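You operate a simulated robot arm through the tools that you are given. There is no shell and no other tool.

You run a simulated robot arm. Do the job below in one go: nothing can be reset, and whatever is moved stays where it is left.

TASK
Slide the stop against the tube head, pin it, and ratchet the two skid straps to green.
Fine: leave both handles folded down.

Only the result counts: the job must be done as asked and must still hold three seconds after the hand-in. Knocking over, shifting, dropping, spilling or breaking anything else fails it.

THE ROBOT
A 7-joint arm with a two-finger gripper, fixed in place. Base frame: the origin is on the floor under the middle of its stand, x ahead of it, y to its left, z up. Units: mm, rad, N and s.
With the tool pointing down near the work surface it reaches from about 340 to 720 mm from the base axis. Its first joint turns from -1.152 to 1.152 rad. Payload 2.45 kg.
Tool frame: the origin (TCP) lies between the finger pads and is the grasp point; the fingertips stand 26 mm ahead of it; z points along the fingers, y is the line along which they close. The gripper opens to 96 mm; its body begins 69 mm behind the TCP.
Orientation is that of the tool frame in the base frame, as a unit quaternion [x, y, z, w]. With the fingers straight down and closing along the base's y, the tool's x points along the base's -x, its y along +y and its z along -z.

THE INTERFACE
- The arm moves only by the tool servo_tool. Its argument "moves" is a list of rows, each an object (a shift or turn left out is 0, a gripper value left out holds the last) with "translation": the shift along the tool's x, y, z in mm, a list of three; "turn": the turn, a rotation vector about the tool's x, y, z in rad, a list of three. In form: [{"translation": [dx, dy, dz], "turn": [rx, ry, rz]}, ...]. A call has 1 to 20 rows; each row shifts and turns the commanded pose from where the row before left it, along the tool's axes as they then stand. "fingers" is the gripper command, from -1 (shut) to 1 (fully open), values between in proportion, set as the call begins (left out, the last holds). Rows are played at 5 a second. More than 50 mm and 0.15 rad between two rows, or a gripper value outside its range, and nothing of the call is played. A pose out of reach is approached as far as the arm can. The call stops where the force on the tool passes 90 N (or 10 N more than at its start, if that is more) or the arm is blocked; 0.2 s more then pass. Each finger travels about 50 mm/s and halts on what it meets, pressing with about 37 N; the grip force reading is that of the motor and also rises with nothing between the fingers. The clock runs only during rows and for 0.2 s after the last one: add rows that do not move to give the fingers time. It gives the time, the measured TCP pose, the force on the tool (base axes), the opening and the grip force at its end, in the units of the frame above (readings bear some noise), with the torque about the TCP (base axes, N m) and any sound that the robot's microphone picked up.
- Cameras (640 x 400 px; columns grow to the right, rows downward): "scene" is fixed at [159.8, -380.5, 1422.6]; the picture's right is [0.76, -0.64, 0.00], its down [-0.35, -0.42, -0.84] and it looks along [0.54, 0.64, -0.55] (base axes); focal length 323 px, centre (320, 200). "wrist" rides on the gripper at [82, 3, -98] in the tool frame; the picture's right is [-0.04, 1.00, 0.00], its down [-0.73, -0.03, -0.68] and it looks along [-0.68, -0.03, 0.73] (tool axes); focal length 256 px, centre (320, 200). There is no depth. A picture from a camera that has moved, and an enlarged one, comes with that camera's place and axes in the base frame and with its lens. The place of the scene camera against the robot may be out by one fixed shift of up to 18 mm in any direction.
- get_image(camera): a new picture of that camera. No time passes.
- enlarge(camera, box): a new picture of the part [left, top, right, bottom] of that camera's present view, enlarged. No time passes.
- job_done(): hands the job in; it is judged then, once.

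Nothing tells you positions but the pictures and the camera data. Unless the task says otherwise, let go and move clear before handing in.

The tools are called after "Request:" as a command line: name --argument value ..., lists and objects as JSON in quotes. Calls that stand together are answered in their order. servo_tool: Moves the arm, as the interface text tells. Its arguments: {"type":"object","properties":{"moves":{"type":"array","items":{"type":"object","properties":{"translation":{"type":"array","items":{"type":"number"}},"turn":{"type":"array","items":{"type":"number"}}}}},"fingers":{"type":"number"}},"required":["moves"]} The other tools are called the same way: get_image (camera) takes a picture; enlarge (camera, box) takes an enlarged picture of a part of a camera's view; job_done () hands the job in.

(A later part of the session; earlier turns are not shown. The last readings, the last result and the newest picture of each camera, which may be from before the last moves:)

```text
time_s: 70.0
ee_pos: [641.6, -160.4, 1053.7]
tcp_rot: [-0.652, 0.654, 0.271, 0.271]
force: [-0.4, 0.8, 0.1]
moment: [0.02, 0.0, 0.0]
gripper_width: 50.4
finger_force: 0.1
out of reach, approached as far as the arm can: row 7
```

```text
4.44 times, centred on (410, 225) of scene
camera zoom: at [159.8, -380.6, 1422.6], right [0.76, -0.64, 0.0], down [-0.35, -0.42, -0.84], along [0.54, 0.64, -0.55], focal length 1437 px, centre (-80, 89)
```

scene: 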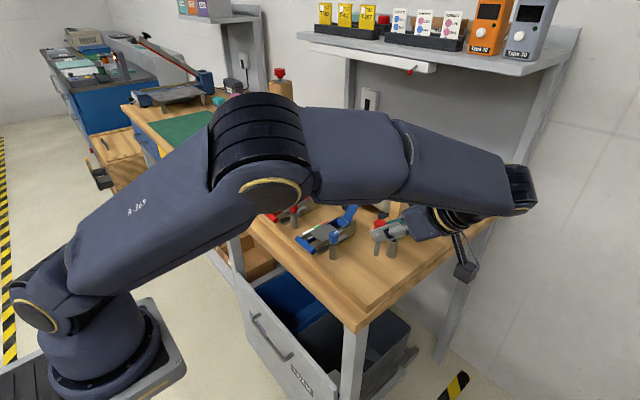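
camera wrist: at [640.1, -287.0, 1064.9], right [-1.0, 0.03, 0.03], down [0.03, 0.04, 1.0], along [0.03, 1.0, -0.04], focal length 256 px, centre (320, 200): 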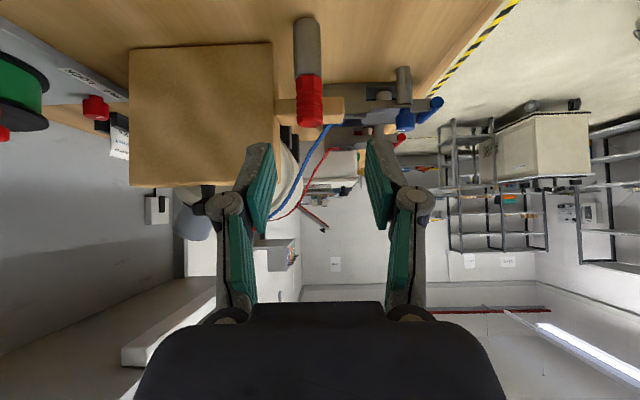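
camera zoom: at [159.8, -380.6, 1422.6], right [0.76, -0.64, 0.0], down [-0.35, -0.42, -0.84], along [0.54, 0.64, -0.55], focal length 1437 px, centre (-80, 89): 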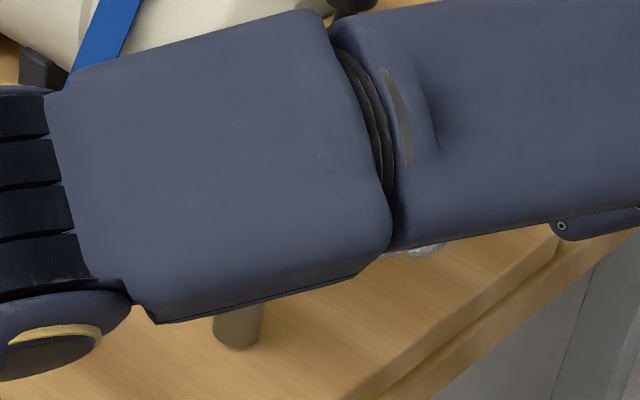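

The pin is seated in the post behind the stop's arm. Next I'll retreat to open air and reorient the tool for the ratchet bars: pointing forward-down at 45°, fingers closing in the x–z plane.

Request:
servo_tool --moves '[{"translation": [-23, 25, -8.8]}, {"translation": [-23, 25, -8.8]}, {"translation": [-23, 25, -8.8]}, {"translation": [-23, 25, -8.8]}, {"translation": [0, 20, 0]}, {"turn": [0, 0.131, 0]}, {"turn": [0, 0.131, 0]}, {"turn": [0, 0.131, 0]}, {"turn": [0, 0.131, 0]}, {"turn": [0, 0.131, 0]}, {"turn": [0, 0.131, 0]}, {"translation": [0, 0, 0]}]' --fingers 0.05

Request:
get_image --camera "wrist"

Request:
enlarge --camera "scene" --box '[340, 150, 500, 270]'

```text
time_s: 72.6
ee_pos: [521.6, -117.4, 1143.8]
tcp_rot: [-0.707, 0.708, -0.001, 0.0]
force: [0.3, 0.2, 0.3]
moment: [-0.01, 0.0, -0.01]
gripper_width: 50.5
finger_force: 0.1
out of reach, approached as far as the arm can: row 1
```

```text
taken
camera wrist: at [520.8, -198.8, 1242.3], right [-1.0, 0.04, 0.0], down [0.03, 0.73, 0.68], along [0.03, 0.68, -0.74], focal length 256 px, centre (320, 200)
```

wrist: 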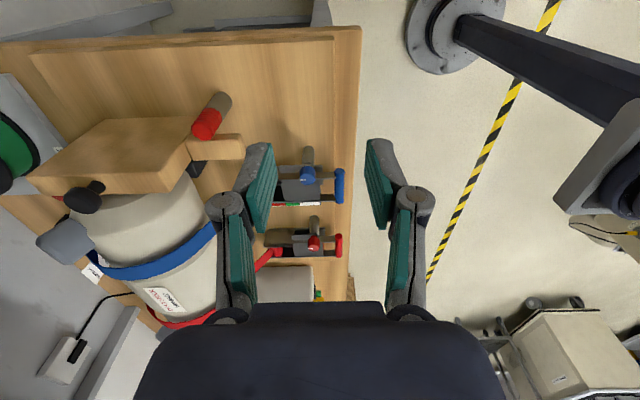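

```text
3.33 times, centred on (420, 210) of scene
camera zoom: at [159.8, -380.5, 1422.6], right [0.76, -0.64, 0.0], down [-0.35, -0.42, -0.84], along [0.54, 0.64, -0.55], focal length 1078 px, centre (-13, 167)
```

zoom: 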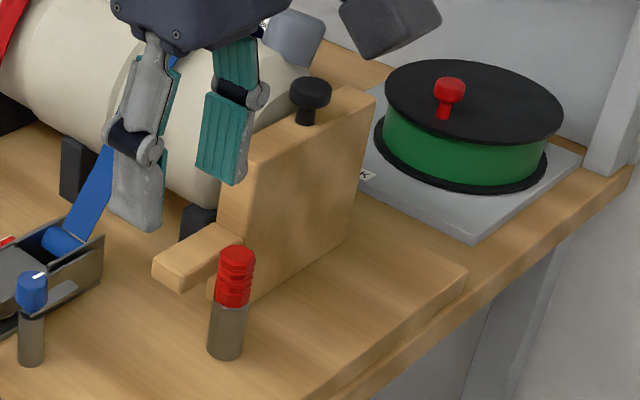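

The pin stands upright in the post against the stop arm. Now spin the tool 180° so the camera is on the +y side.

Request:
servo_tool --moves '[{"turn": [0, 0, 0.1428]}, {"turn": [0, 0, 0.1428]}, {"turn": [0, 0, 0.1428]}, {"turn": [0, 0, 0.1428]}, {"turn": [0, 0, 0.1428]}, {"turn": [0, 0, 0.1428]}, {"turn": [0, 0, 0.1428]}, {"turn": [0, 0, 0.1428]}, {"turn": [0, 0, 0.1428]}, {"turn": [0, 0, 0.1428]}, {"turn": [0, 0, 0.1428]}, {"turn": [0, 0, 0.1428]}, {"turn": [0, 0, 0.1428]}, {"turn": [0, 0, 0.1428]}, {"turn": [0, 0, 0.1428]}, {"turn": [0, 0, 0.1428]}, {"turn": [0, 0, 0.1428]}, {"turn": [0, 0, 0.1428]}, {"turn": [0, 0, 0.1428]}, {"turn": [0, 0, 0.1428]}]'

Request:
servo_tool --moves '[{"turn": [0, 0, 0.1428]}, {"turn": [0, 0, 0.1428]}, {"translation": [0, -30, 0]}, {"translation": [30, -30, 0]}, {"translation": [40, -10, 0]}, {"translation": [40, 0, 0]}, {"translation": [40, 0, 0]}, {"translation": [0, 0, 0]}]'

Request:
get_image --camera "wrist"

```text
time_s: 76.8
ee_pos: [520.6, -117.6, 1145.3]
tcp_rot: [0.6, 0.8, -0.001, -0.001]
force: [0.1, 0.6, -0.7]
moment: [-0.05, 0.02, -0.01]
gripper_width: 50.1
finger_force: 0.0
```

```text
time_s: 78.6
ee_pos: [453.5, 31.7, 1148.4]
tcp_rot: [0.707, 0.708, 0.0, 0.001]
force: [0.2, 0.5, 0.7]
moment: [-0.02, 0.0, -0.02]
gripper_width: 50.6
finger_force: 0.0
```

```text
taken
camera wrist: at [456.6, 114.0, 1246.4], right [1.0, -0.04, 0.0], down [-0.03, -0.73, 0.68], along [-0.03, -0.68, -0.73], focal length 256 px, centre (320, 200)
```

wrist: 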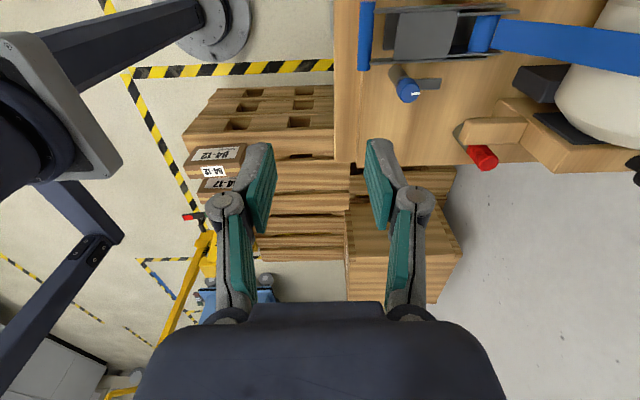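

Now pitch the tool 45° forward and come to a pre-grasp in front of the blue bar, near (449, 57, 987).

Request:
servo_tool --moves '[{"turn": [-0.131, 0, 0]}, {"turn": [-0.131, 0, 0]}, {"turn": [-0.131, 0, 0]}, {"turn": [-0.131, 0, 0]}, {"turn": [-0.131, 0, 0]}, {"turn": [-0.131, 0, 0]}, {"translation": [6.3, -29.3, 27.7]}, {"translation": [6.3, -29.3, 27.7]}, {"translation": [6.3, -29.3, 27.7]}, {"translation": [6.3, -29.3, 27.7]}, {"translation": [0, 0, 0]}]'

Request:
get_image --camera "wrist"

Request:
enlarge --camera "scene" --box '[250, 180, 370, 270]'

```text
time_s: 81.0
ee_pos: [464.7, 63.4, 1072.5]
tcp_rot: [0.652, 0.655, 0.271, 0.27]
force: [0.5, 0.3, 0.2]
moment: [-0.01, -0.02, -0.01]
gripper_width: 50.6
finger_force: 0.1
out of reach, approached as far as the arm can: row 7, 8, 9, 10
```

```text
taken
camera wrist: at [399.3, 145.3, 1143.5], right [0.71, -0.04, 0.71], down [-0.5, -0.73, 0.46], along [0.5, -0.68, -0.54], focal length 256 px, centre (320, 200)
```

wrist: 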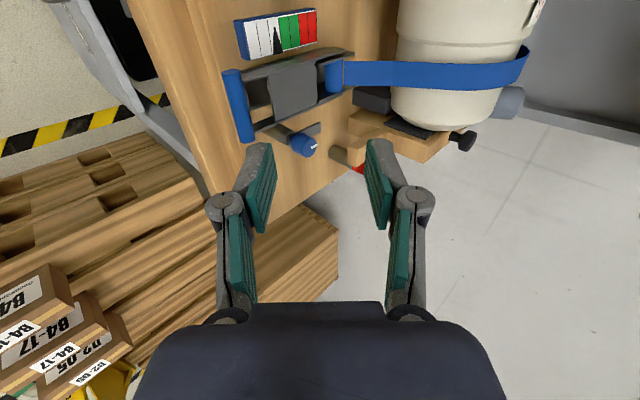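

```text
4.44 times, centred on (310, 225) of scene
camera zoom: at [159.8, -380.5, 1422.6], right [0.76, -0.64, 0.0], down [-0.35, -0.42, -0.84], along [0.54, 0.64, -0.55], focal length 1437 px, centre (364, 89)
```

zoom: 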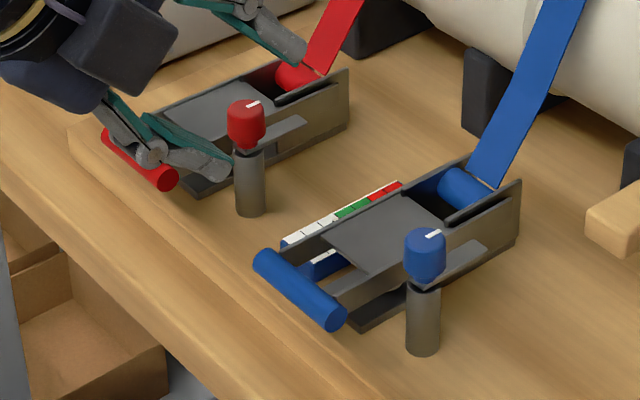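

At 45° pitch the arm can't fold in close enough to the bar, so I'll use a shallower forward pitch of about 20°, which keeps the wrist farther from the base.

Request:
servo_tool --moves '[{"translation": [0, 28, -28], "turn": [0.145, 0, 0]}, {"turn": [0.145, 0, 0]}, {"turn": [0.146, 0, 0]}, {"translation": [0, 0, 0]}, {"translation": [0, 0, 0]}]'

Request:
get_image --camera "wrist"

Request:
get_image --camera "scene"

```text
time_s: 82.2
ee_pos: [464.8, 62.3, 1112.2]
tcp_rot: [0.697, 0.696, 0.122, 0.123]
force: [0.5, -0.3, -0.2]
moment: [-0.03, -0.01, 0.01]
gripper_width: 50.3
finger_force: 0.1
```

```text
taken
camera wrist: at [436.4, 144.9, 1206.1], right [0.94, -0.04, 0.34], down [-0.26, -0.73, 0.63], along [0.23, -0.68, -0.7], focal length 256 px, centre (320, 200)
```

wrist: 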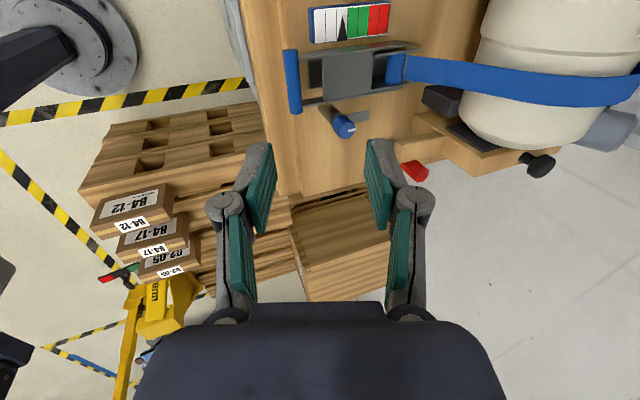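

```text
taken
```

scene: 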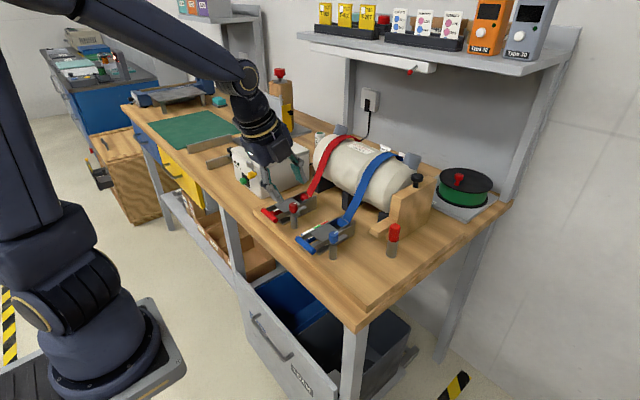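

Now the tool is at (465, 62, 1112) with 20° pitch. I'll measure the bar in this view.

Request:
enlarge --camera "wrist" --box '[270, 0, 420, 140]'

Request:
enlarge --camera "scene" --box '[285, 205, 365, 265]'

```text
2.86 times, centred on (345, 70) of wrist
camera zoom: at [436.4, 144.9, 1206.1], right [0.94, -0.04, 0.34], down [-0.26, -0.73, 0.63], along [0.23, -0.68, -0.7], focal length 731 px, centre (249, 571)
```

zoom: 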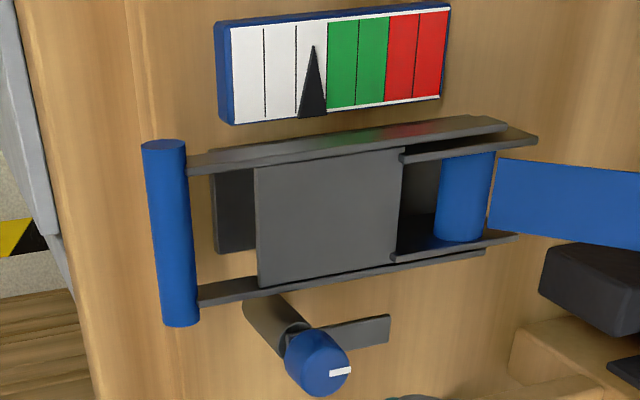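

```text
6.67 times, centred on (325, 235) of scene
camera zoom: at [159.8, -380.6, 1422.6], right [0.76, -0.64, 0.0], down [-0.35, -0.42, -0.84], along [0.54, 0.64, -0.55], focal length 2155 px, centre (287, -33)
```

zoom: 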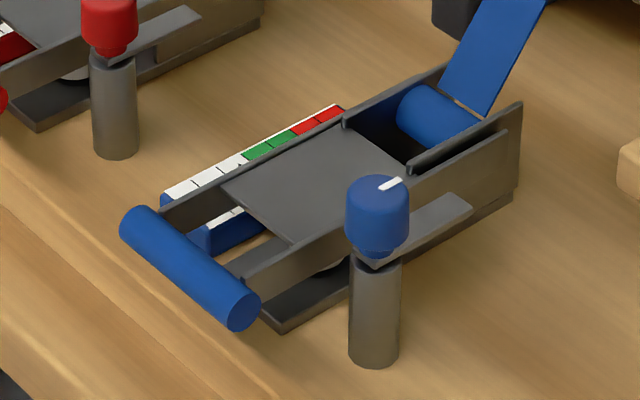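

The bar is at about (501.5, 56.5, 937) with a ~21 mm gap to the handle's web. I'll straighten the tool to vertical, narrow the opening to ~22 mm, and come above the bar.

Request:
servo_tool --moves '[{"turn": [0.1163, 0, 0]}, {"turn": [0.1163, 0, 0]}, {"turn": [0.1163, 0, 0]}, {"translation": [-2, 12.2, 40]}, {"translation": [-2, 12.2, 40]}, {"translation": [-2, 12.2, 37]}, {"translation": [0, 0, 0]}]' --fingers -0.54

Request:
get_image --camera "wrist"

Request:
enlarge --camera "wrist" --box '[240, 60, 400, 220]'

Request:
enlarge --camera "scene" --box '[285, 205, 365, 265]'

```text
time_s: 83.8
ee_pos: [503.2, 54.4, 993.7]
tcp_rot: [0.707, 0.707, 0.0, 0.0]
force: [-0.8, -0.3, 0.2]
moment: [0.02, 0.01, -0.04]
gripper_width: 22.0
finger_force: 0.0
```

```text
taken
camera wrist: at [508.8, 136.3, 1091.2], right [1.0, -0.04, 0.0], down [-0.03, -0.73, 0.68], along [-0.03, -0.68, -0.73], focal length 256 px, centre (320, 200)
```

wrist: 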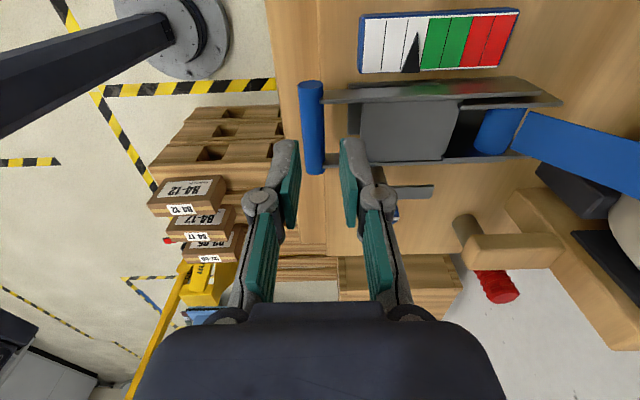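

```text
2.50 times, centred on (320, 140) of wrist
camera zoom: at [508.8, 136.3, 1091.2], right [1.0, -0.04, 0.0], down [-0.03, -0.73, 0.68], along [-0.03, -0.68, -0.73], focal length 640 px, centre (320, 350)
```

zoom: 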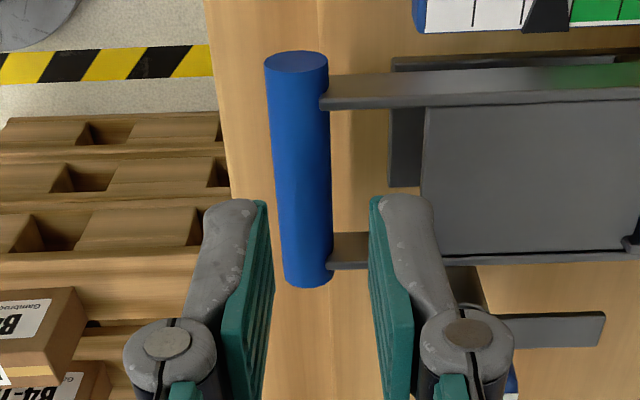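

```text
6.67 times, centred on (325, 235) of scene
camera zoom: at [159.8, -380.5, 1422.6], right [0.76, -0.64, 0.0], down [-0.35, -0.42, -0.84], along [0.54, 0.64, -0.55], focal length 2155 px, centre (287, -33)
```

zoom: 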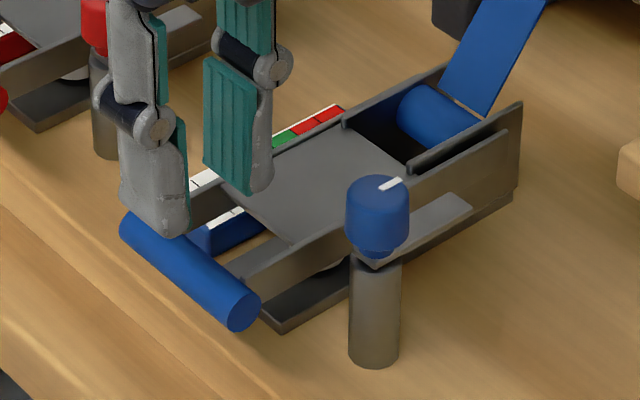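

The bar is ~4.7 mm toward -x of the tool axis and ~2 mm toward +y. I'll shift and descend partway, then check the straddle.

Request:
servo_tool --moves '[{"translation": [2, -4.7, 0]}, {"translation": [0, 0, 12]}, {"translation": [0, 0, 12]}, {"translation": [0, 0, 0]}, {"translation": [0, 0, 0]}]'

Request:
enlarge --camera "wrist" --box '[240, 60, 400, 220]'

Request:
enlarge --camera "scene" --box '[285, 205, 365, 265]'

```text
time_s: 85.0
ee_pos: [497.1, 57.7, 970.9]
tcp_rot: [0.707, 0.707, 0.0, 0.001]
force: [-0.4, 0.4, -1.1]
moment: [0.01, 0.01, -0.02]
gripper_width: 22.3
finger_force: 0.0
```

```text
2.50 times, centred on (320, 140) of wrist
camera zoom: at [502.2, 140.8, 1068.4], right [1.0, -0.04, 0.0], down [-0.03, -0.73, 0.68], along [-0.03, -0.68, -0.73], focal length 640 px, centre (320, 350)
```

zoom: 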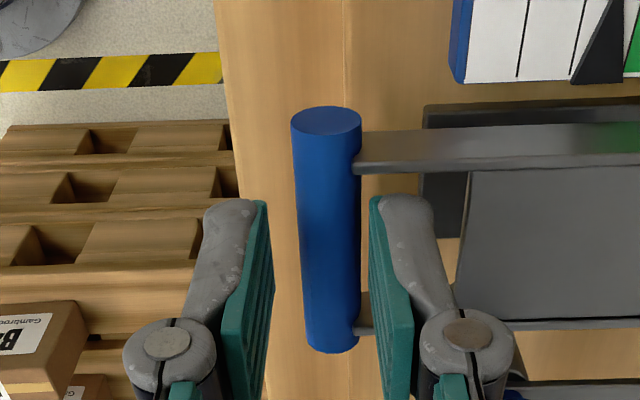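

```text
6.67 times, centred on (325, 235) of scene
camera zoom: at [159.8, -380.5, 1422.6], right [0.76, -0.64, 0.0], down [-0.35, -0.42, -0.84], along [0.54, 0.64, -0.55], focal length 2155 px, centre (287, -33)
```

zoom: 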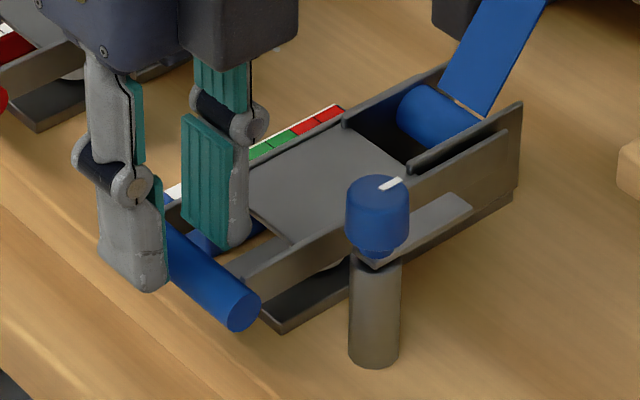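

Slightly overshot; shift +2 mm in x and descend the rest to z≈953.

Request:
servo_tool --moves '[{"translation": [0, 2.0, 0]}, {"translation": [0, 0, 6]}, {"translation": [0, 0, 6]}, {"translation": [0, 0, 5]}, {"translation": [0, 0, 0]}]'

Request:
enlarge --camera "wrist" --box '[240, 60, 400, 220]'

Request:
enlarge --camera "scene" --box '[285, 205, 365, 265]'

```text
time_s: 86.2
ee_pos: [500.3, 57.3, 952.8]
tcp_rot: [0.707, 0.707, 0.0, 0.001]
force: [0.1, 0.0, -1.0]
moment: [0.01, 0.02, 0.02]
gripper_width: 22.2
finger_force: 0.0
```

```text
2.50 times, centred on (320, 140) of wrist
camera zoom: at [505.4, 140.0, 1051.3], right [1.0, -0.04, 0.0], down [-0.03, -0.73, 0.68], along [-0.03, -0.68, -0.73], focal length 640 px, centre (320, 350)
```

zoom: 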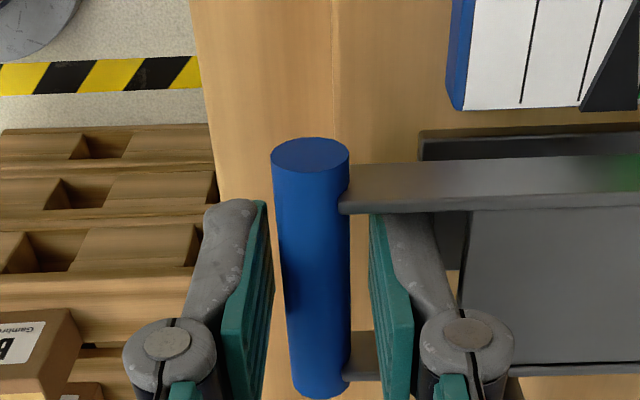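

```text
6.67 times, centred on (325, 235) of scene
camera zoom: at [159.8, -380.5, 1422.6], right [0.76, -0.64, 0.0], down [-0.35, -0.42, -0.84], along [0.54, 0.64, -0.55], focal length 2155 px, centre (287, -33)
```

zoom: 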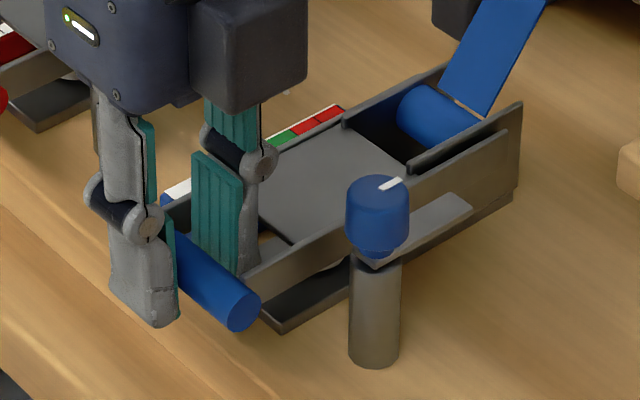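

Straddling correctly. Closing on the bar.

Request:
servo_tool --moves '[{"translation": [0, 0, 0]}, {"translation": [0, 0, 0]}, {"translation": [0, 0, 0]}, {"translation": [0, 0, 0]}]' --fingers -1

Request:
enlarge --camera "scene" --box '[285, 205, 365, 265]'

```text
time_s: 87.2
ee_pos: [499.2, 58.8, 952.7]
tcp_rot: [0.707, 0.707, 0.0, 0.0]
force: [-8.9, 0.5, -0.8]
moment: [-0.03, 0.15, -0.05]
gripper_width: 13.9
finger_force: 40.3
```

```text
6.67 times, centred on (325, 235) of scene
camera zoom: at [159.6, -380.5, 1422.6], right [0.76, -0.64, 0.0], down [-0.35, -0.42, -0.84], along [0.54, 0.64, -0.55], focal length 2155 px, centre (287, -33)
```

zoom: 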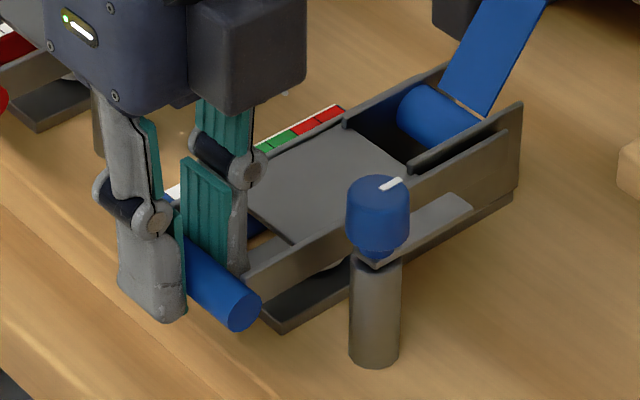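

The bar is held (13.9 mm). I'll lift a little along the expected arc about a pivot near x≈621 and watch forces and sound.

Request:
servo_tool --moves '[{"translation": [0, -0.7, -3]}, {"translation": [0, 0.1, -4]}, {"translation": [0, 0.2, -4]}, {"translation": [0, 0, 0]}]'

Request:
enlarge --camera "scene" --box '[285, 205, 365, 265]'

Request:
enlarge --camera "wrist" --box '[240, 0, 480, 220]'

```text
time_s: 88.2
ee_pos: [500.0, 58.9, 965.1]
tcp_rot: [0.707, 0.707, 0.001, 0.0]
force: [-4.7, 2.8, -1.8]
moment: [0.2, 0.14, -0.03]
gripper_width: 13.5
finger_force: 40.9
```

```text
6.67 times, centred on (325, 235) of scene
camera zoom: at [159.7, -380.5, 1422.6], right [0.76, -0.64, 0.0], down [-0.35, -0.42, -0.84], along [0.54, 0.64, -0.55], focal length 2155 px, centre (287, -33)
```

zoom: 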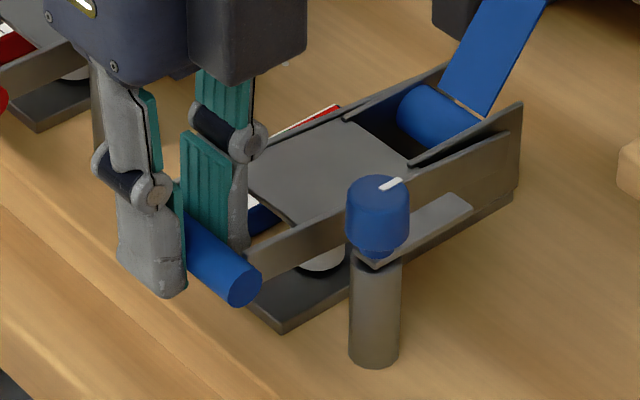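

```text
1.82 times, centred on (360, 110) of wrist
camera zoom: at [504.9, 139.9, 1062.3], right [1.0, -0.04, 0.0], down [-0.03, -0.73, 0.68], along [-0.03, -0.68, -0.73], focal length 465 px, centre (247, 364)
```

zoom: 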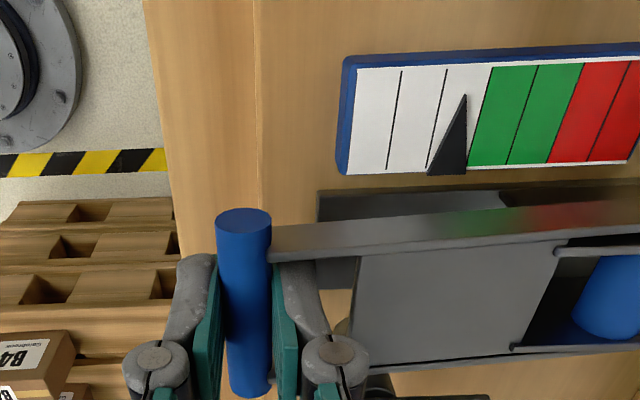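

The handle lifts freely. Continuing up the arc to about 20°.

Request:
servo_tool --moves '[{"translation": [0, 1.5, -10.4]}, {"translation": [0, 2.4, -10.2]}, {"translation": [0, 3.3, -10]}, {"translation": [0, 0, 0]}]'

Request:
get_image --camera "wrist"

Request:
enlarge --camera "scene" --box '[285, 190, 375, 265]'

```text
time_s: 89.2
ee_pos: [506.4, 57.6, 994.9]
tcp_rot: [0.707, 0.707, -0.001, -0.001]
force: [-18.7, 3.2, 4.2]
moment: [0.16, 0.45, 0.01]
gripper_width: 14.2
finger_force: 41.2
```

```text
taken
camera wrist: at [511.4, 139.9, 1092.7], right [1.0, -0.04, 0.0], down [-0.03, -0.73, 0.68], along [-0.03, -0.68, -0.73], focal length 256 px, centre (320, 200)
```

wrist: 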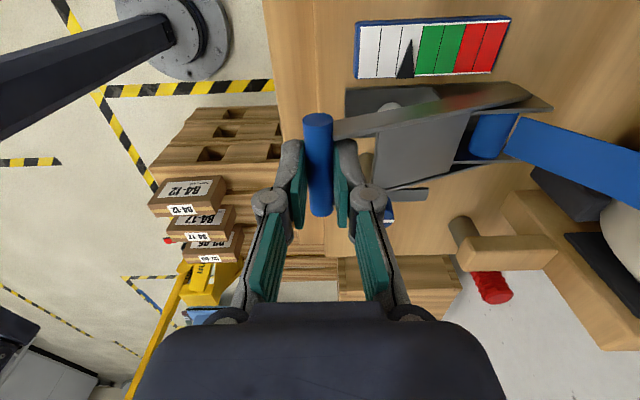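

```text
5.33 times, centred on (330, 228) of scene
camera zoom: at [159.2, -380.5, 1422.7], right [0.76, -0.64, 0.0], down [-0.35, -0.42, -0.84], along [0.54, 0.64, -0.55], focal length 1724 px, centre (267, 53)
```

zoom: 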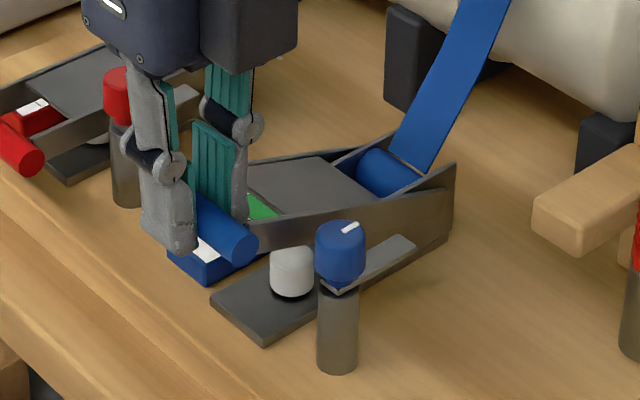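

The handle rises well; the x-force says the pivot sits a bit higher than assumed. I'll correct and continue to about 30°.

Request:
servo_tool --moves '[{"translation": [0, 0.9, -7]}, {"translation": [0, 0.9, -7]}, {"translation": [0, 3.3, -6.6]}, {"translation": [0, 3.3, -6.5]}, {"translation": [0, 0, 0]}]'

Request:
get_image --camera "wrist"

Request:
enlarge --camera "scene" --box '[285, 190, 375, 265]'

```text
time_s: 90.4
ee_pos: [520.2, 57.5, 1022.5]
tcp_rot: [0.708, 0.707, 0.003, 0.004]
force: [26.0, 8.1, -18.3]
moment: [0.19, -0.47, -0.04]
gripper_width: 14.1
finger_force: 40.6
```

```text
taken
camera wrist: at [523.1, 139.6, 1120.7], right [1.0, -0.04, 0.01], down [-0.04, -0.73, 0.68], along [-0.02, -0.68, -0.73], focal length 256 px, centre (320, 200)
```

wrist: 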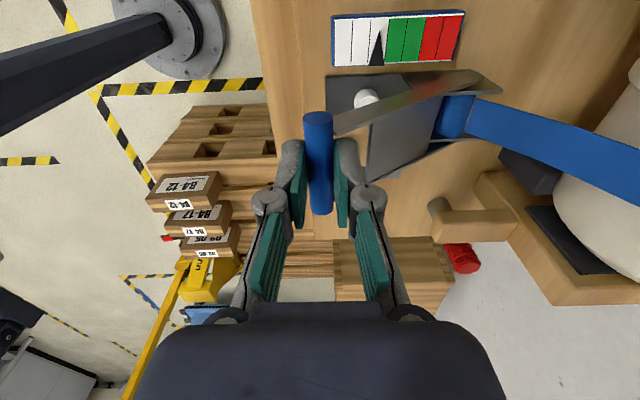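

```text
5.33 times, centred on (330, 228) of scene
camera zoom: at [160.9, -380.3, 1422.5], right [0.76, -0.64, 0.0], down [-0.35, -0.42, -0.83], along [0.54, 0.64, -0.55], focal length 1724 px, centre (267, 53)
```

zoom: 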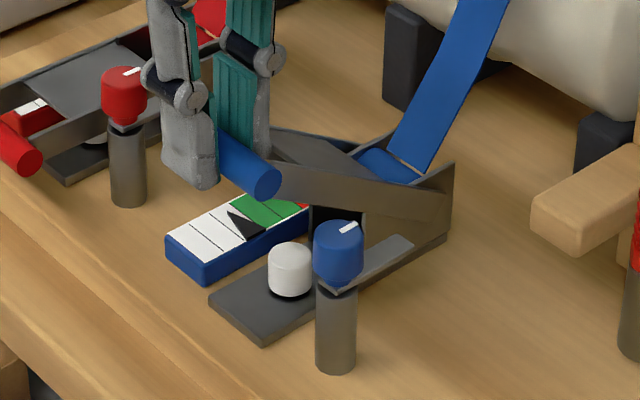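

The force is now purely radial toward the pivot, so the true radius is shorter than I assumed. I'll look closely before going on.

Request:
enlarge --camera "wrist" --box '[290, 0, 510, 190]'

Request:
enlarge --camera "scene" --box '[310, 190, 380, 250]'

```text
2.11 times, centred on (400, 95) of wrist
camera zoom: at [523.1, 139.6, 1120.7], right [1.0, -0.04, 0.01], down [-0.04, -0.73, 0.68], along [-0.02, -0.68, -0.73], focal length 539 px, centre (152, 421)
```

zoom: 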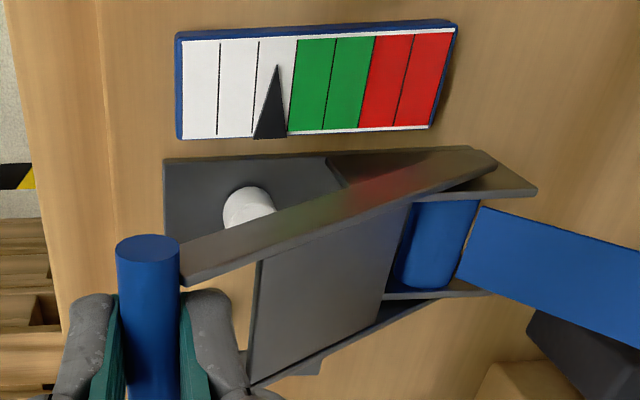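

```text
6.67 times, centred on (345, 220) of scene
camera zoom: at [160.9, -380.3, 1422.5], right [0.76, -0.64, 0.0], down [-0.35, -0.42, -0.83], along [0.54, 0.64, -0.55], focal length 2155 px, centre (153, 67)
```

zoom: 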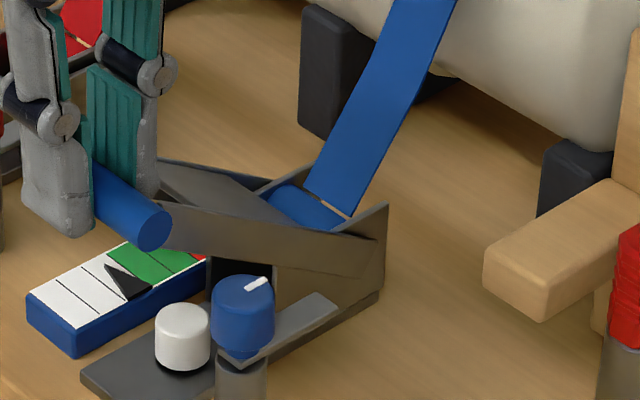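

The measured positions fit a circle about (621, 939) with radius 121 mm, matching the picture; the force is just my commanded path lagging. I'll correct inward and continue to about 50°.

Request:
servo_tool --moves '[{"translation": [0, 6.5, -3.9]}, {"translation": [0, 6.5, -3.9]}, {"translation": [0, 0, 0]}]'

Request:
servo_tool --moves '[{"translation": [0, 5, -5]}, {"translation": [0, 5, -5]}, {"translation": [0, 5, -5]}, {"translation": [0, 0, 0]}]'

Request:
get_image --camera "wrist"

Request:
enlarge --camera "scene" --box '[285, 170, 385, 260]'

```text
time_s: 91.2
ee_pos: [524.8, 57.0, 1028.9]
tcp_rot: [0.707, 0.707, -0.003, -0.003]
force: [-37.0, 7.0, 23.4]
moment: [0.22, 0.76, -0.02]
gripper_width: 13.9
finger_force: 40.3
```

```text
time_s: 92.2
ee_pos: [543.9, 55.5, 1045.2]
tcp_rot: [0.707, 0.707, 0.0, 0.001]
force: [-16.3, 8.3, 18.7]
moment: [-0.14, 0.24, -0.08]
gripper_width: 13.9
finger_force: 39.2
```

```text
taken
camera wrist: at [548.8, 138.5, 1143.2], right [1.0, -0.04, 0.0], down [-0.03, -0.73, 0.68], along [-0.03, -0.68, -0.73], focal length 256 px, centre (320, 200)
```

wrist: 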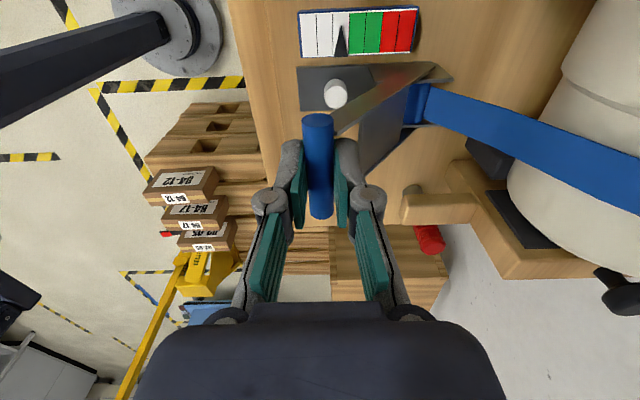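

```text
4.44 times, centred on (335, 215) of scene
camera zoom: at [159.0, -380.3, 1422.8], right [0.76, -0.64, 0.0], down [-0.35, -0.42, -0.84], along [0.54, 0.64, -0.55], focal length 1437 px, centre (253, 133)
```

zoom: 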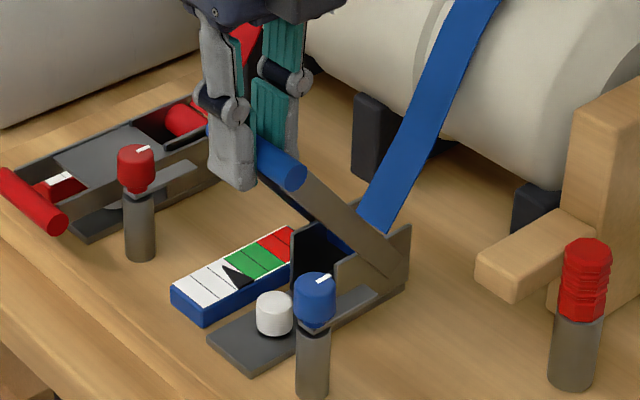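

The handle is at about 50° with no sound yet. I'll continue up, correcting the radius slightly outward.

Request:
servo_tool --moves '[{"translation": [0.3, 7.6, -8.2]}, {"translation": [0.3, 7.6, -8.2]}, {"translation": [0, 0, 0]}]'

Request:
servo_tool --moves '[{"translation": [0, 6.4, -3.4]}, {"translation": [0, 6.4, -3]}, {"translation": [0, 6.3, -2.5]}, {"translation": [0, 0, 0]}]'

Request:
get_image --camera "wrist"

Request:
enlarge --camera "scene" --box '[285, 170, 385, 260]'

```text
time_s: 93.0
ee_pos: [561.2, 56.0, 1060.7]
tcp_rot: [0.708, 0.707, -0.001, 0.001]
force: [15.7, -1.3, -28.3]
moment: [0.01, -0.26, 0.02]
gripper_width: 14.8
finger_force: 41.1
```

```text
time_s: 94.0
ee_pos: [579.8, 56.3, 1070.9]
tcp_rot: [0.708, 0.707, -0.001, 0.001]
force: [3.6, -12.6, -15.7]
moment: [-0.62, 0.03, 0.08]
gripper_width: 14.3
finger_force: 40.3
```

```text
taken
camera wrist: at [584.2, 138.7, 1168.8], right [1.0, -0.04, 0.0], down [-0.03, -0.73, 0.68], along [-0.03, -0.68, -0.73], focal length 256 px, centre (320, 200)
```

wrist: 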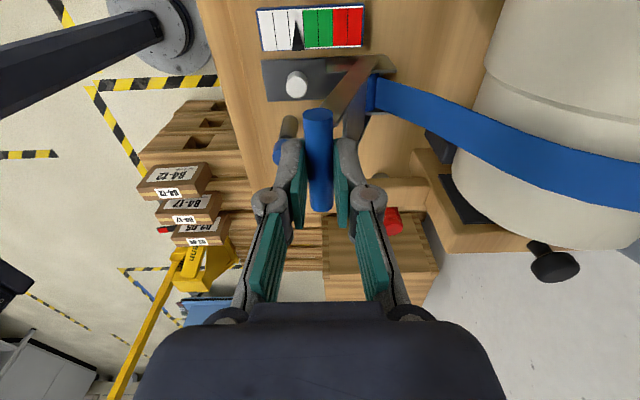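

```text
4.44 times, centred on (335, 215) of scene
camera zoom: at [160.2, -380.9, 1422.4], right [0.76, -0.64, 0.0], down [-0.35, -0.42, -0.84], along [0.54, 0.64, -0.55], focal length 1437 px, centre (253, 133)
```

zoom: 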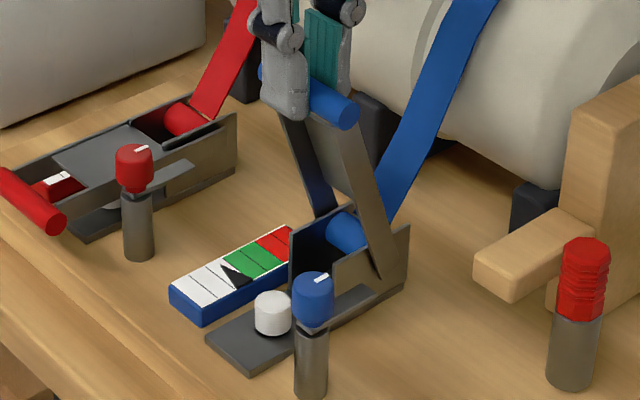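

At ~70° now, pointer still in the third white cell. Continue toward vertical.

Request:
servo_tool --moves '[{"translation": [-0.4, 6.8, -0.8]}, {"translation": [-0.4, 6.8, -1.2]}, {"translation": [0, 6.8, -1]}, {"translation": [0, 0, 0]}]'

Request:
servo_tool --moves '[{"translation": [0, 7, -0.6]}, {"translation": [0, 7, -0.5]}, {"translation": [0, 7, 0]}, {"translation": [0, 0, 0]}]'

Request:
get_image --camera "wrist"

Request:
enlarge --camera "scene" --box '[285, 170, 385, 260]'

```text
time_s: 95.0
ee_pos: [600.1, 56.7, 1076.1]
tcp_rot: [0.707, 0.707, 0.003, 0.001]
force: [-4.4, -9.0, 22.7]
moment: [-0.28, 0.06, -0.06]
gripper_width: 14.1
finger_force: 40.6
```

```text
time_s: 96.0
ee_pos: [621.2, 56.8, 1074.4]
tcp_rot: [0.707, 0.707, 0.002, 0.0]
force: [0.0, -1.0, 10.2]
moment: [-0.86, 0.07, -0.07]
gripper_width: 14.3
finger_force: 40.4
```

```text
taken
camera wrist: at [625.2, 139.2, 1173.2], right [1.0, -0.04, 0.0], down [-0.03, -0.73, 0.68], along [-0.03, -0.68, -0.73], focal length 256 px, centre (320, 200)
```

wrist: 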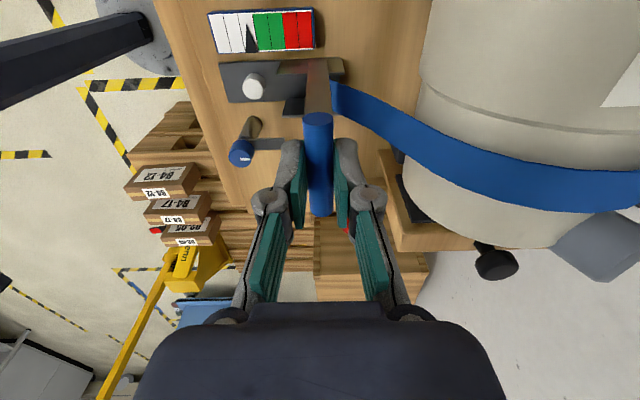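

```text
4.44 times, centred on (335, 215) of scene
camera zoom: at [159.6, -380.6, 1422.6], right [0.76, -0.64, 0.0], down [-0.35, -0.42, -0.84], along [0.54, 0.64, -0.55], focal length 1437 px, centre (253, 133)
```

zoom: 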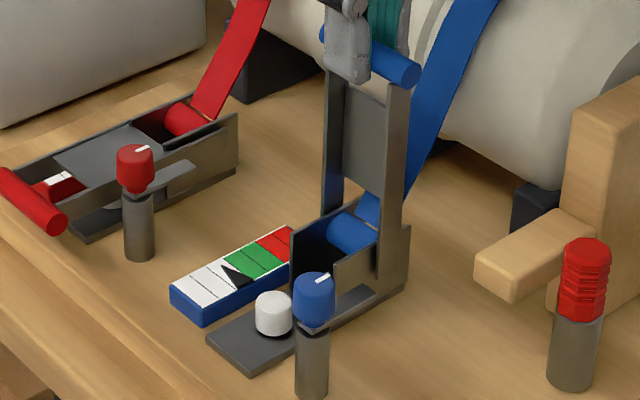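

The handle is vertical, with no sound and the pointer unchanged. I'll go slightly past vertical to see whether there's a stop or a click.

Request:
servo_tool --moves '[{"translation": [0, 5.2, 0.3]}, {"translation": [0, 5.2, 0.5]}, {"translation": [0, 0, 0]}]'

Request:
servo_tool --moves '[{"translation": [0, 5.2, 0.8]}, {"translation": [0, 5.2, 1.1]}, {"translation": [0, 0, 0]}]'

Request:
get_image --camera "wrist"

Request:
enlarge --camera "scene" --box '[285, 170, 385, 260]'

```text
time_s: 96.8
ee_pos: [631.0, 56.5, 1073.8]
tcp_rot: [0.707, 0.707, 0.002, 0.0]
force: [-0.2, -3.6, 11.3]
moment: [0.57, 0.03, -0.03]
gripper_width: 14.1
finger_force: 40.4
```

```text
time_s: 97.6
ee_pos: [641.7, 56.5, 1071.7]
tcp_rot: [0.707, 0.707, 0.0, 0.0]
force: [1.0, -2.9, 7.4]
moment: [-0.01, 0.03, -0.05]
gripper_width: 13.7
finger_force: 40.0
```

```text
taken
camera wrist: at [646.0, 139.4, 1169.8], right [1.0, -0.04, 0.0], down [-0.03, -0.73, 0.68], along [-0.03, -0.68, -0.73], focal length 256 px, centre (320, 200)
```

wrist: 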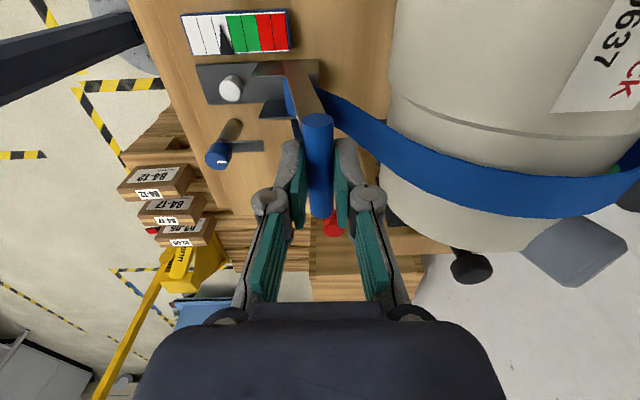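

```text
4.44 times, centred on (335, 215) of scene
camera zoom: at [159.7, -380.6, 1422.6], right [0.76, -0.64, 0.0], down [-0.35, -0.42, -0.84], along [0.54, 0.64, -0.55], focal length 1437 px, centre (253, 133)
```

zoom: 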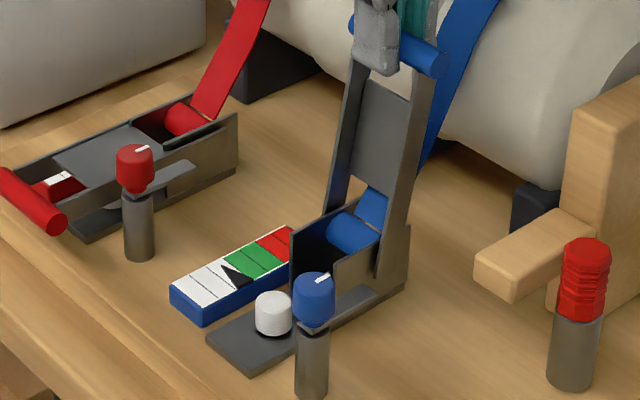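

No click at 100° either, so the tightening may register on the down stroke. I'll bring the handle back down along the arc, watching for sound and the pointer.

Request:
servo_tool --moves '[{"translation": [0, -10.5, -0.9]}, {"translation": [0, -10.5, -0.9]}, {"translation": [0, -10.5, 0.6]}, {"translation": [0, -10.5, 1.2]}, {"translation": [0, -10.2, 2.3]}, {"translation": [0, -10.2, 3.2]}, {"translation": [0, 0, 0]}]'

Request:
get_image --camera "wrist"

```text
time_s: 99.2
ee_pos: [578.1, 56.9, 1066.4]
tcp_rot: [0.708, 0.706, -0.001, 0.0]
force: [1.2, -5.8, -0.4]
moment: [-0.1, -0.11, 0.0]
gripper_width: 13.9
finger_force: 39.7
```

```text
taken
camera wrist: at [583.2, 139.6, 1163.7], right [1.0, -0.04, 0.0], down [-0.03, -0.73, 0.68], along [-0.03, -0.68, -0.73], focal length 256 px, centre (320, 200)
```

wrist: 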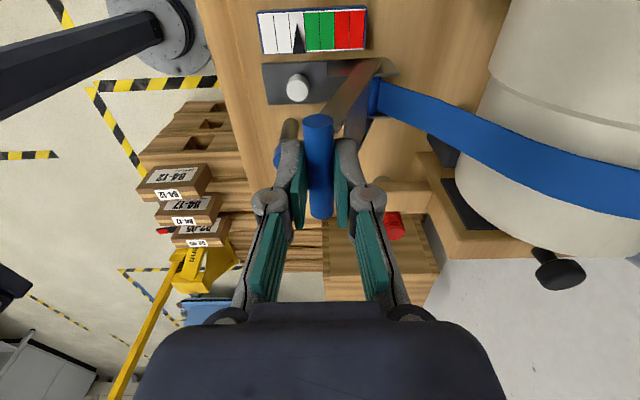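

Request:
servo_tool --moves '[{"translation": [0, -9.6, 4]}, {"translation": [0, -9.5, 4.9]}, {"translation": [0, -8.8, 5.6]}, {"translation": [0, -8.5, 6.5]}, {"translation": [0, -7.7, 7.2]}, {"translation": [0, -7.2, 7.7]}, {"translation": [0, 0, 0]}]'

Request:
get_image --camera "wrist"

Request:
enlarge --camera "wrist" --box '[270, 0, 480, 150]'

```text
time_s: 100.8
ee_pos: [526.9, 57.8, 1029.8]
tcp_rot: [0.707, 0.707, 0.001, 0.001]
force: [7.9, -1.9, -5.5]
moment: [0.36, -0.25, -0.03]
gripper_width: 14.0
finger_force: 40.6
```

```text
taken
camera wrist: at [531.4, 139.8, 1127.9], right [1.0, -0.04, 0.0], down [-0.03, -0.73, 0.68], along [-0.03, -0.68, -0.73], focal length 256 px, centre (320, 200)
```

wrist: 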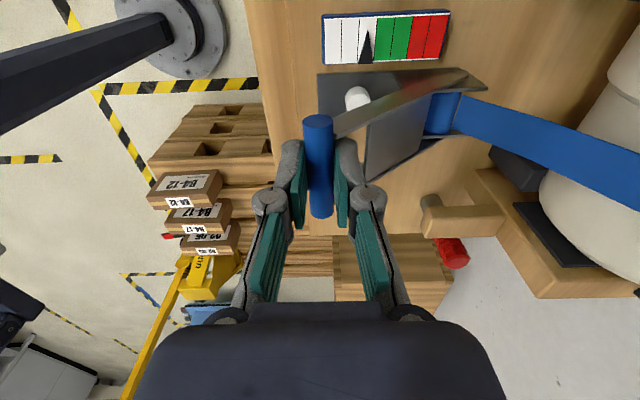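

```text
2.67 times, centred on (375, 75) of wrist
camera zoom: at [531.4, 139.8, 1127.9], right [1.0, -0.04, 0.0], down [-0.03, -0.73, 0.68], along [-0.03, -0.68, -0.73], focal length 683 px, centre (173, 533)
```

zoom: 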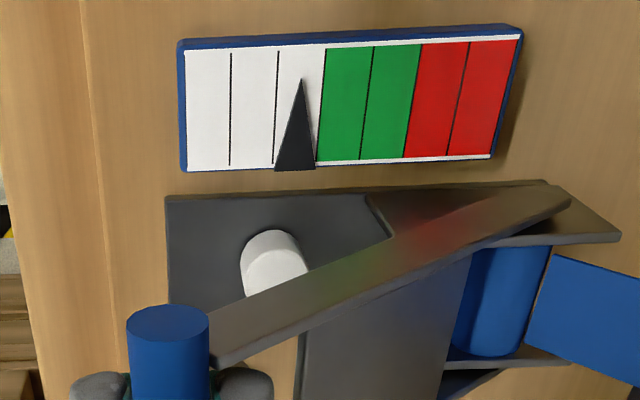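

Nothing yet at ~38°. I'll lower it the rest of the way in steps.

Request:
servo_tool --moves '[{"translation": [0, -6.3, 8.5]}, {"translation": [0, -5.8, 8.8]}, {"translation": [0, -4.8, 9.4]}, {"translation": [0, -4.1, 9.7]}, {"translation": [0, 0, 0]}]'

Request:
servo_tool --moves '[{"translation": [0, -3.1, 10.1]}, {"translation": [0, -2.4, 10.2]}, {"translation": [0, -1.2, 9]}, {"translation": [0, 0, 0]}]'

Request:
get_image --camera "wrist"

Request:
enlarge --camera "scene" --box '[285, 190, 375, 265]'

```text
time_s: 102.0
ee_pos: [507.2, 57.3, 995.4]
tcp_rot: [0.707, 0.707, 0.002, 0.0]
force: [10.8, 5.3, -2.7]
moment: [0.28, -0.32, -0.05]
gripper_width: 13.8
finger_force: 40.5
```

```text
time_s: 103.0
ee_pos: [500.6, 57.2, 965.5]
tcp_rot: [0.707, 0.707, -0.001, 0.001]
force: [11.2, 11.5, -1.4]
moment: [0.08, -0.22, -0.06]
gripper_width: 13.9
finger_force: 40.6
```

```text
taken
camera wrist: at [504.8, 139.7, 1063.1], right [1.0, -0.04, 0.0], down [-0.03, -0.73, 0.68], along [-0.03, -0.68, -0.73], focal length 256 px, centre (320, 200)
```

wrist: 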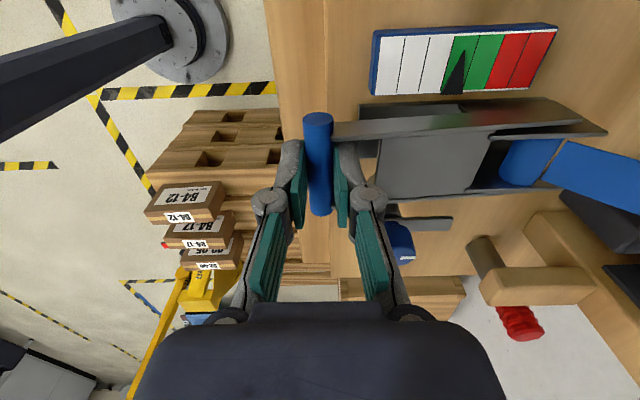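

```text
5.33 times, centred on (330, 228) of scene
camera zoom: at [160.2, -380.2, 1422.7], right [0.76, -0.64, 0.0], down [-0.35, -0.42, -0.84], along [0.54, 0.64, -0.55], focal length 1724 px, centre (267, 53)
```

zoom: 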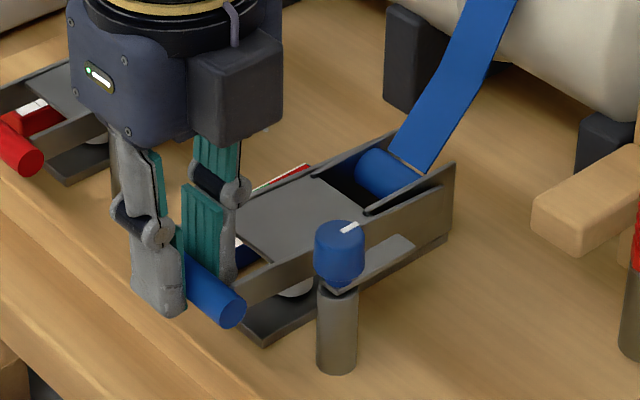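

A single stroke moved the pointer into the green. Let me zoom on the gauge, then fold the handle the rest of the way.

Request:
enlarge --camera "wrist" --box '[360, 10, 570, 150]'

Request:
servo_tool --moves '[{"translation": [0, -0.3, 6]}, {"translation": [0, 0, 6]}, {"translation": [0, 0, 0]}]'

Request:
enlarge --camera "wrist" --box '[360, 10, 570, 150]'

Request:
enlarge --camera "scene" --box '[285, 190, 375, 265]'

```text
2.86 times, centred on (465, 80) of wrist
camera zoom: at [504.8, 139.7, 1063.1], right [1.0, -0.04, 0.0], down [-0.03, -0.73, 0.68], along [-0.03, -0.68, -0.73], focal length 731 px, centre (-94, 543)
```

zoom: 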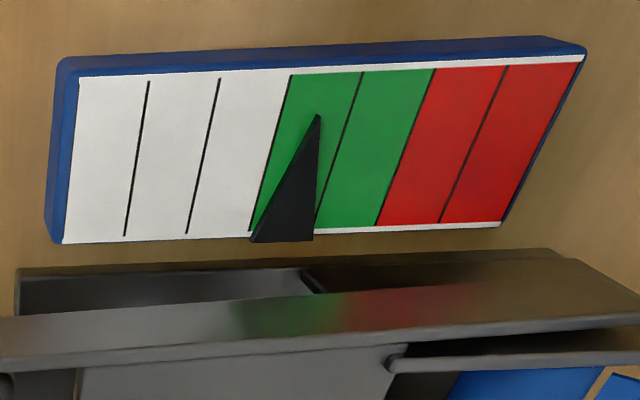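

```text
time_s: 103.8
ee_pos: [501.0, 58.2, 954.0]
tcp_rot: [0.708, 0.707, 0.002, 0.002]
force: [5.7, 4.1, 24.2]
moment: [0.1, -0.08, 0.0]
gripper_width: 14.1
finger_force: 40.1
```

```text
2.86 times, centred on (465, 80) of wrist
camera zoom: at [504.2, 139.3, 1052.0], right [1.0, -0.04, 0.0], down [-0.03, -0.73, 0.68], along [-0.03, -0.68, -0.73], focal length 731 px, centre (-94, 543)
```

zoom: 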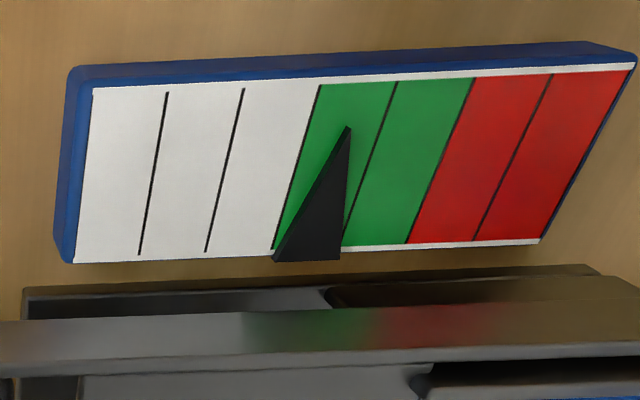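

```text
5.33 times, centred on (330, 228) of scene
camera zoom: at [159.5, -380.5, 1422.7], right [0.76, -0.64, 0.0], down [-0.35, -0.42, -0.84], along [0.54, 0.64, -0.55], focal length 1724 px, centre (267, 53)
```

zoom: 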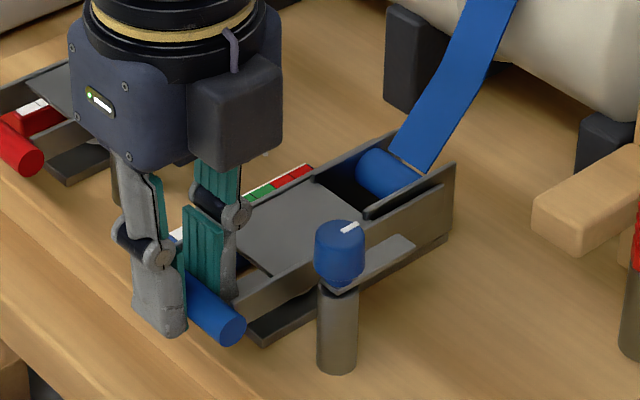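

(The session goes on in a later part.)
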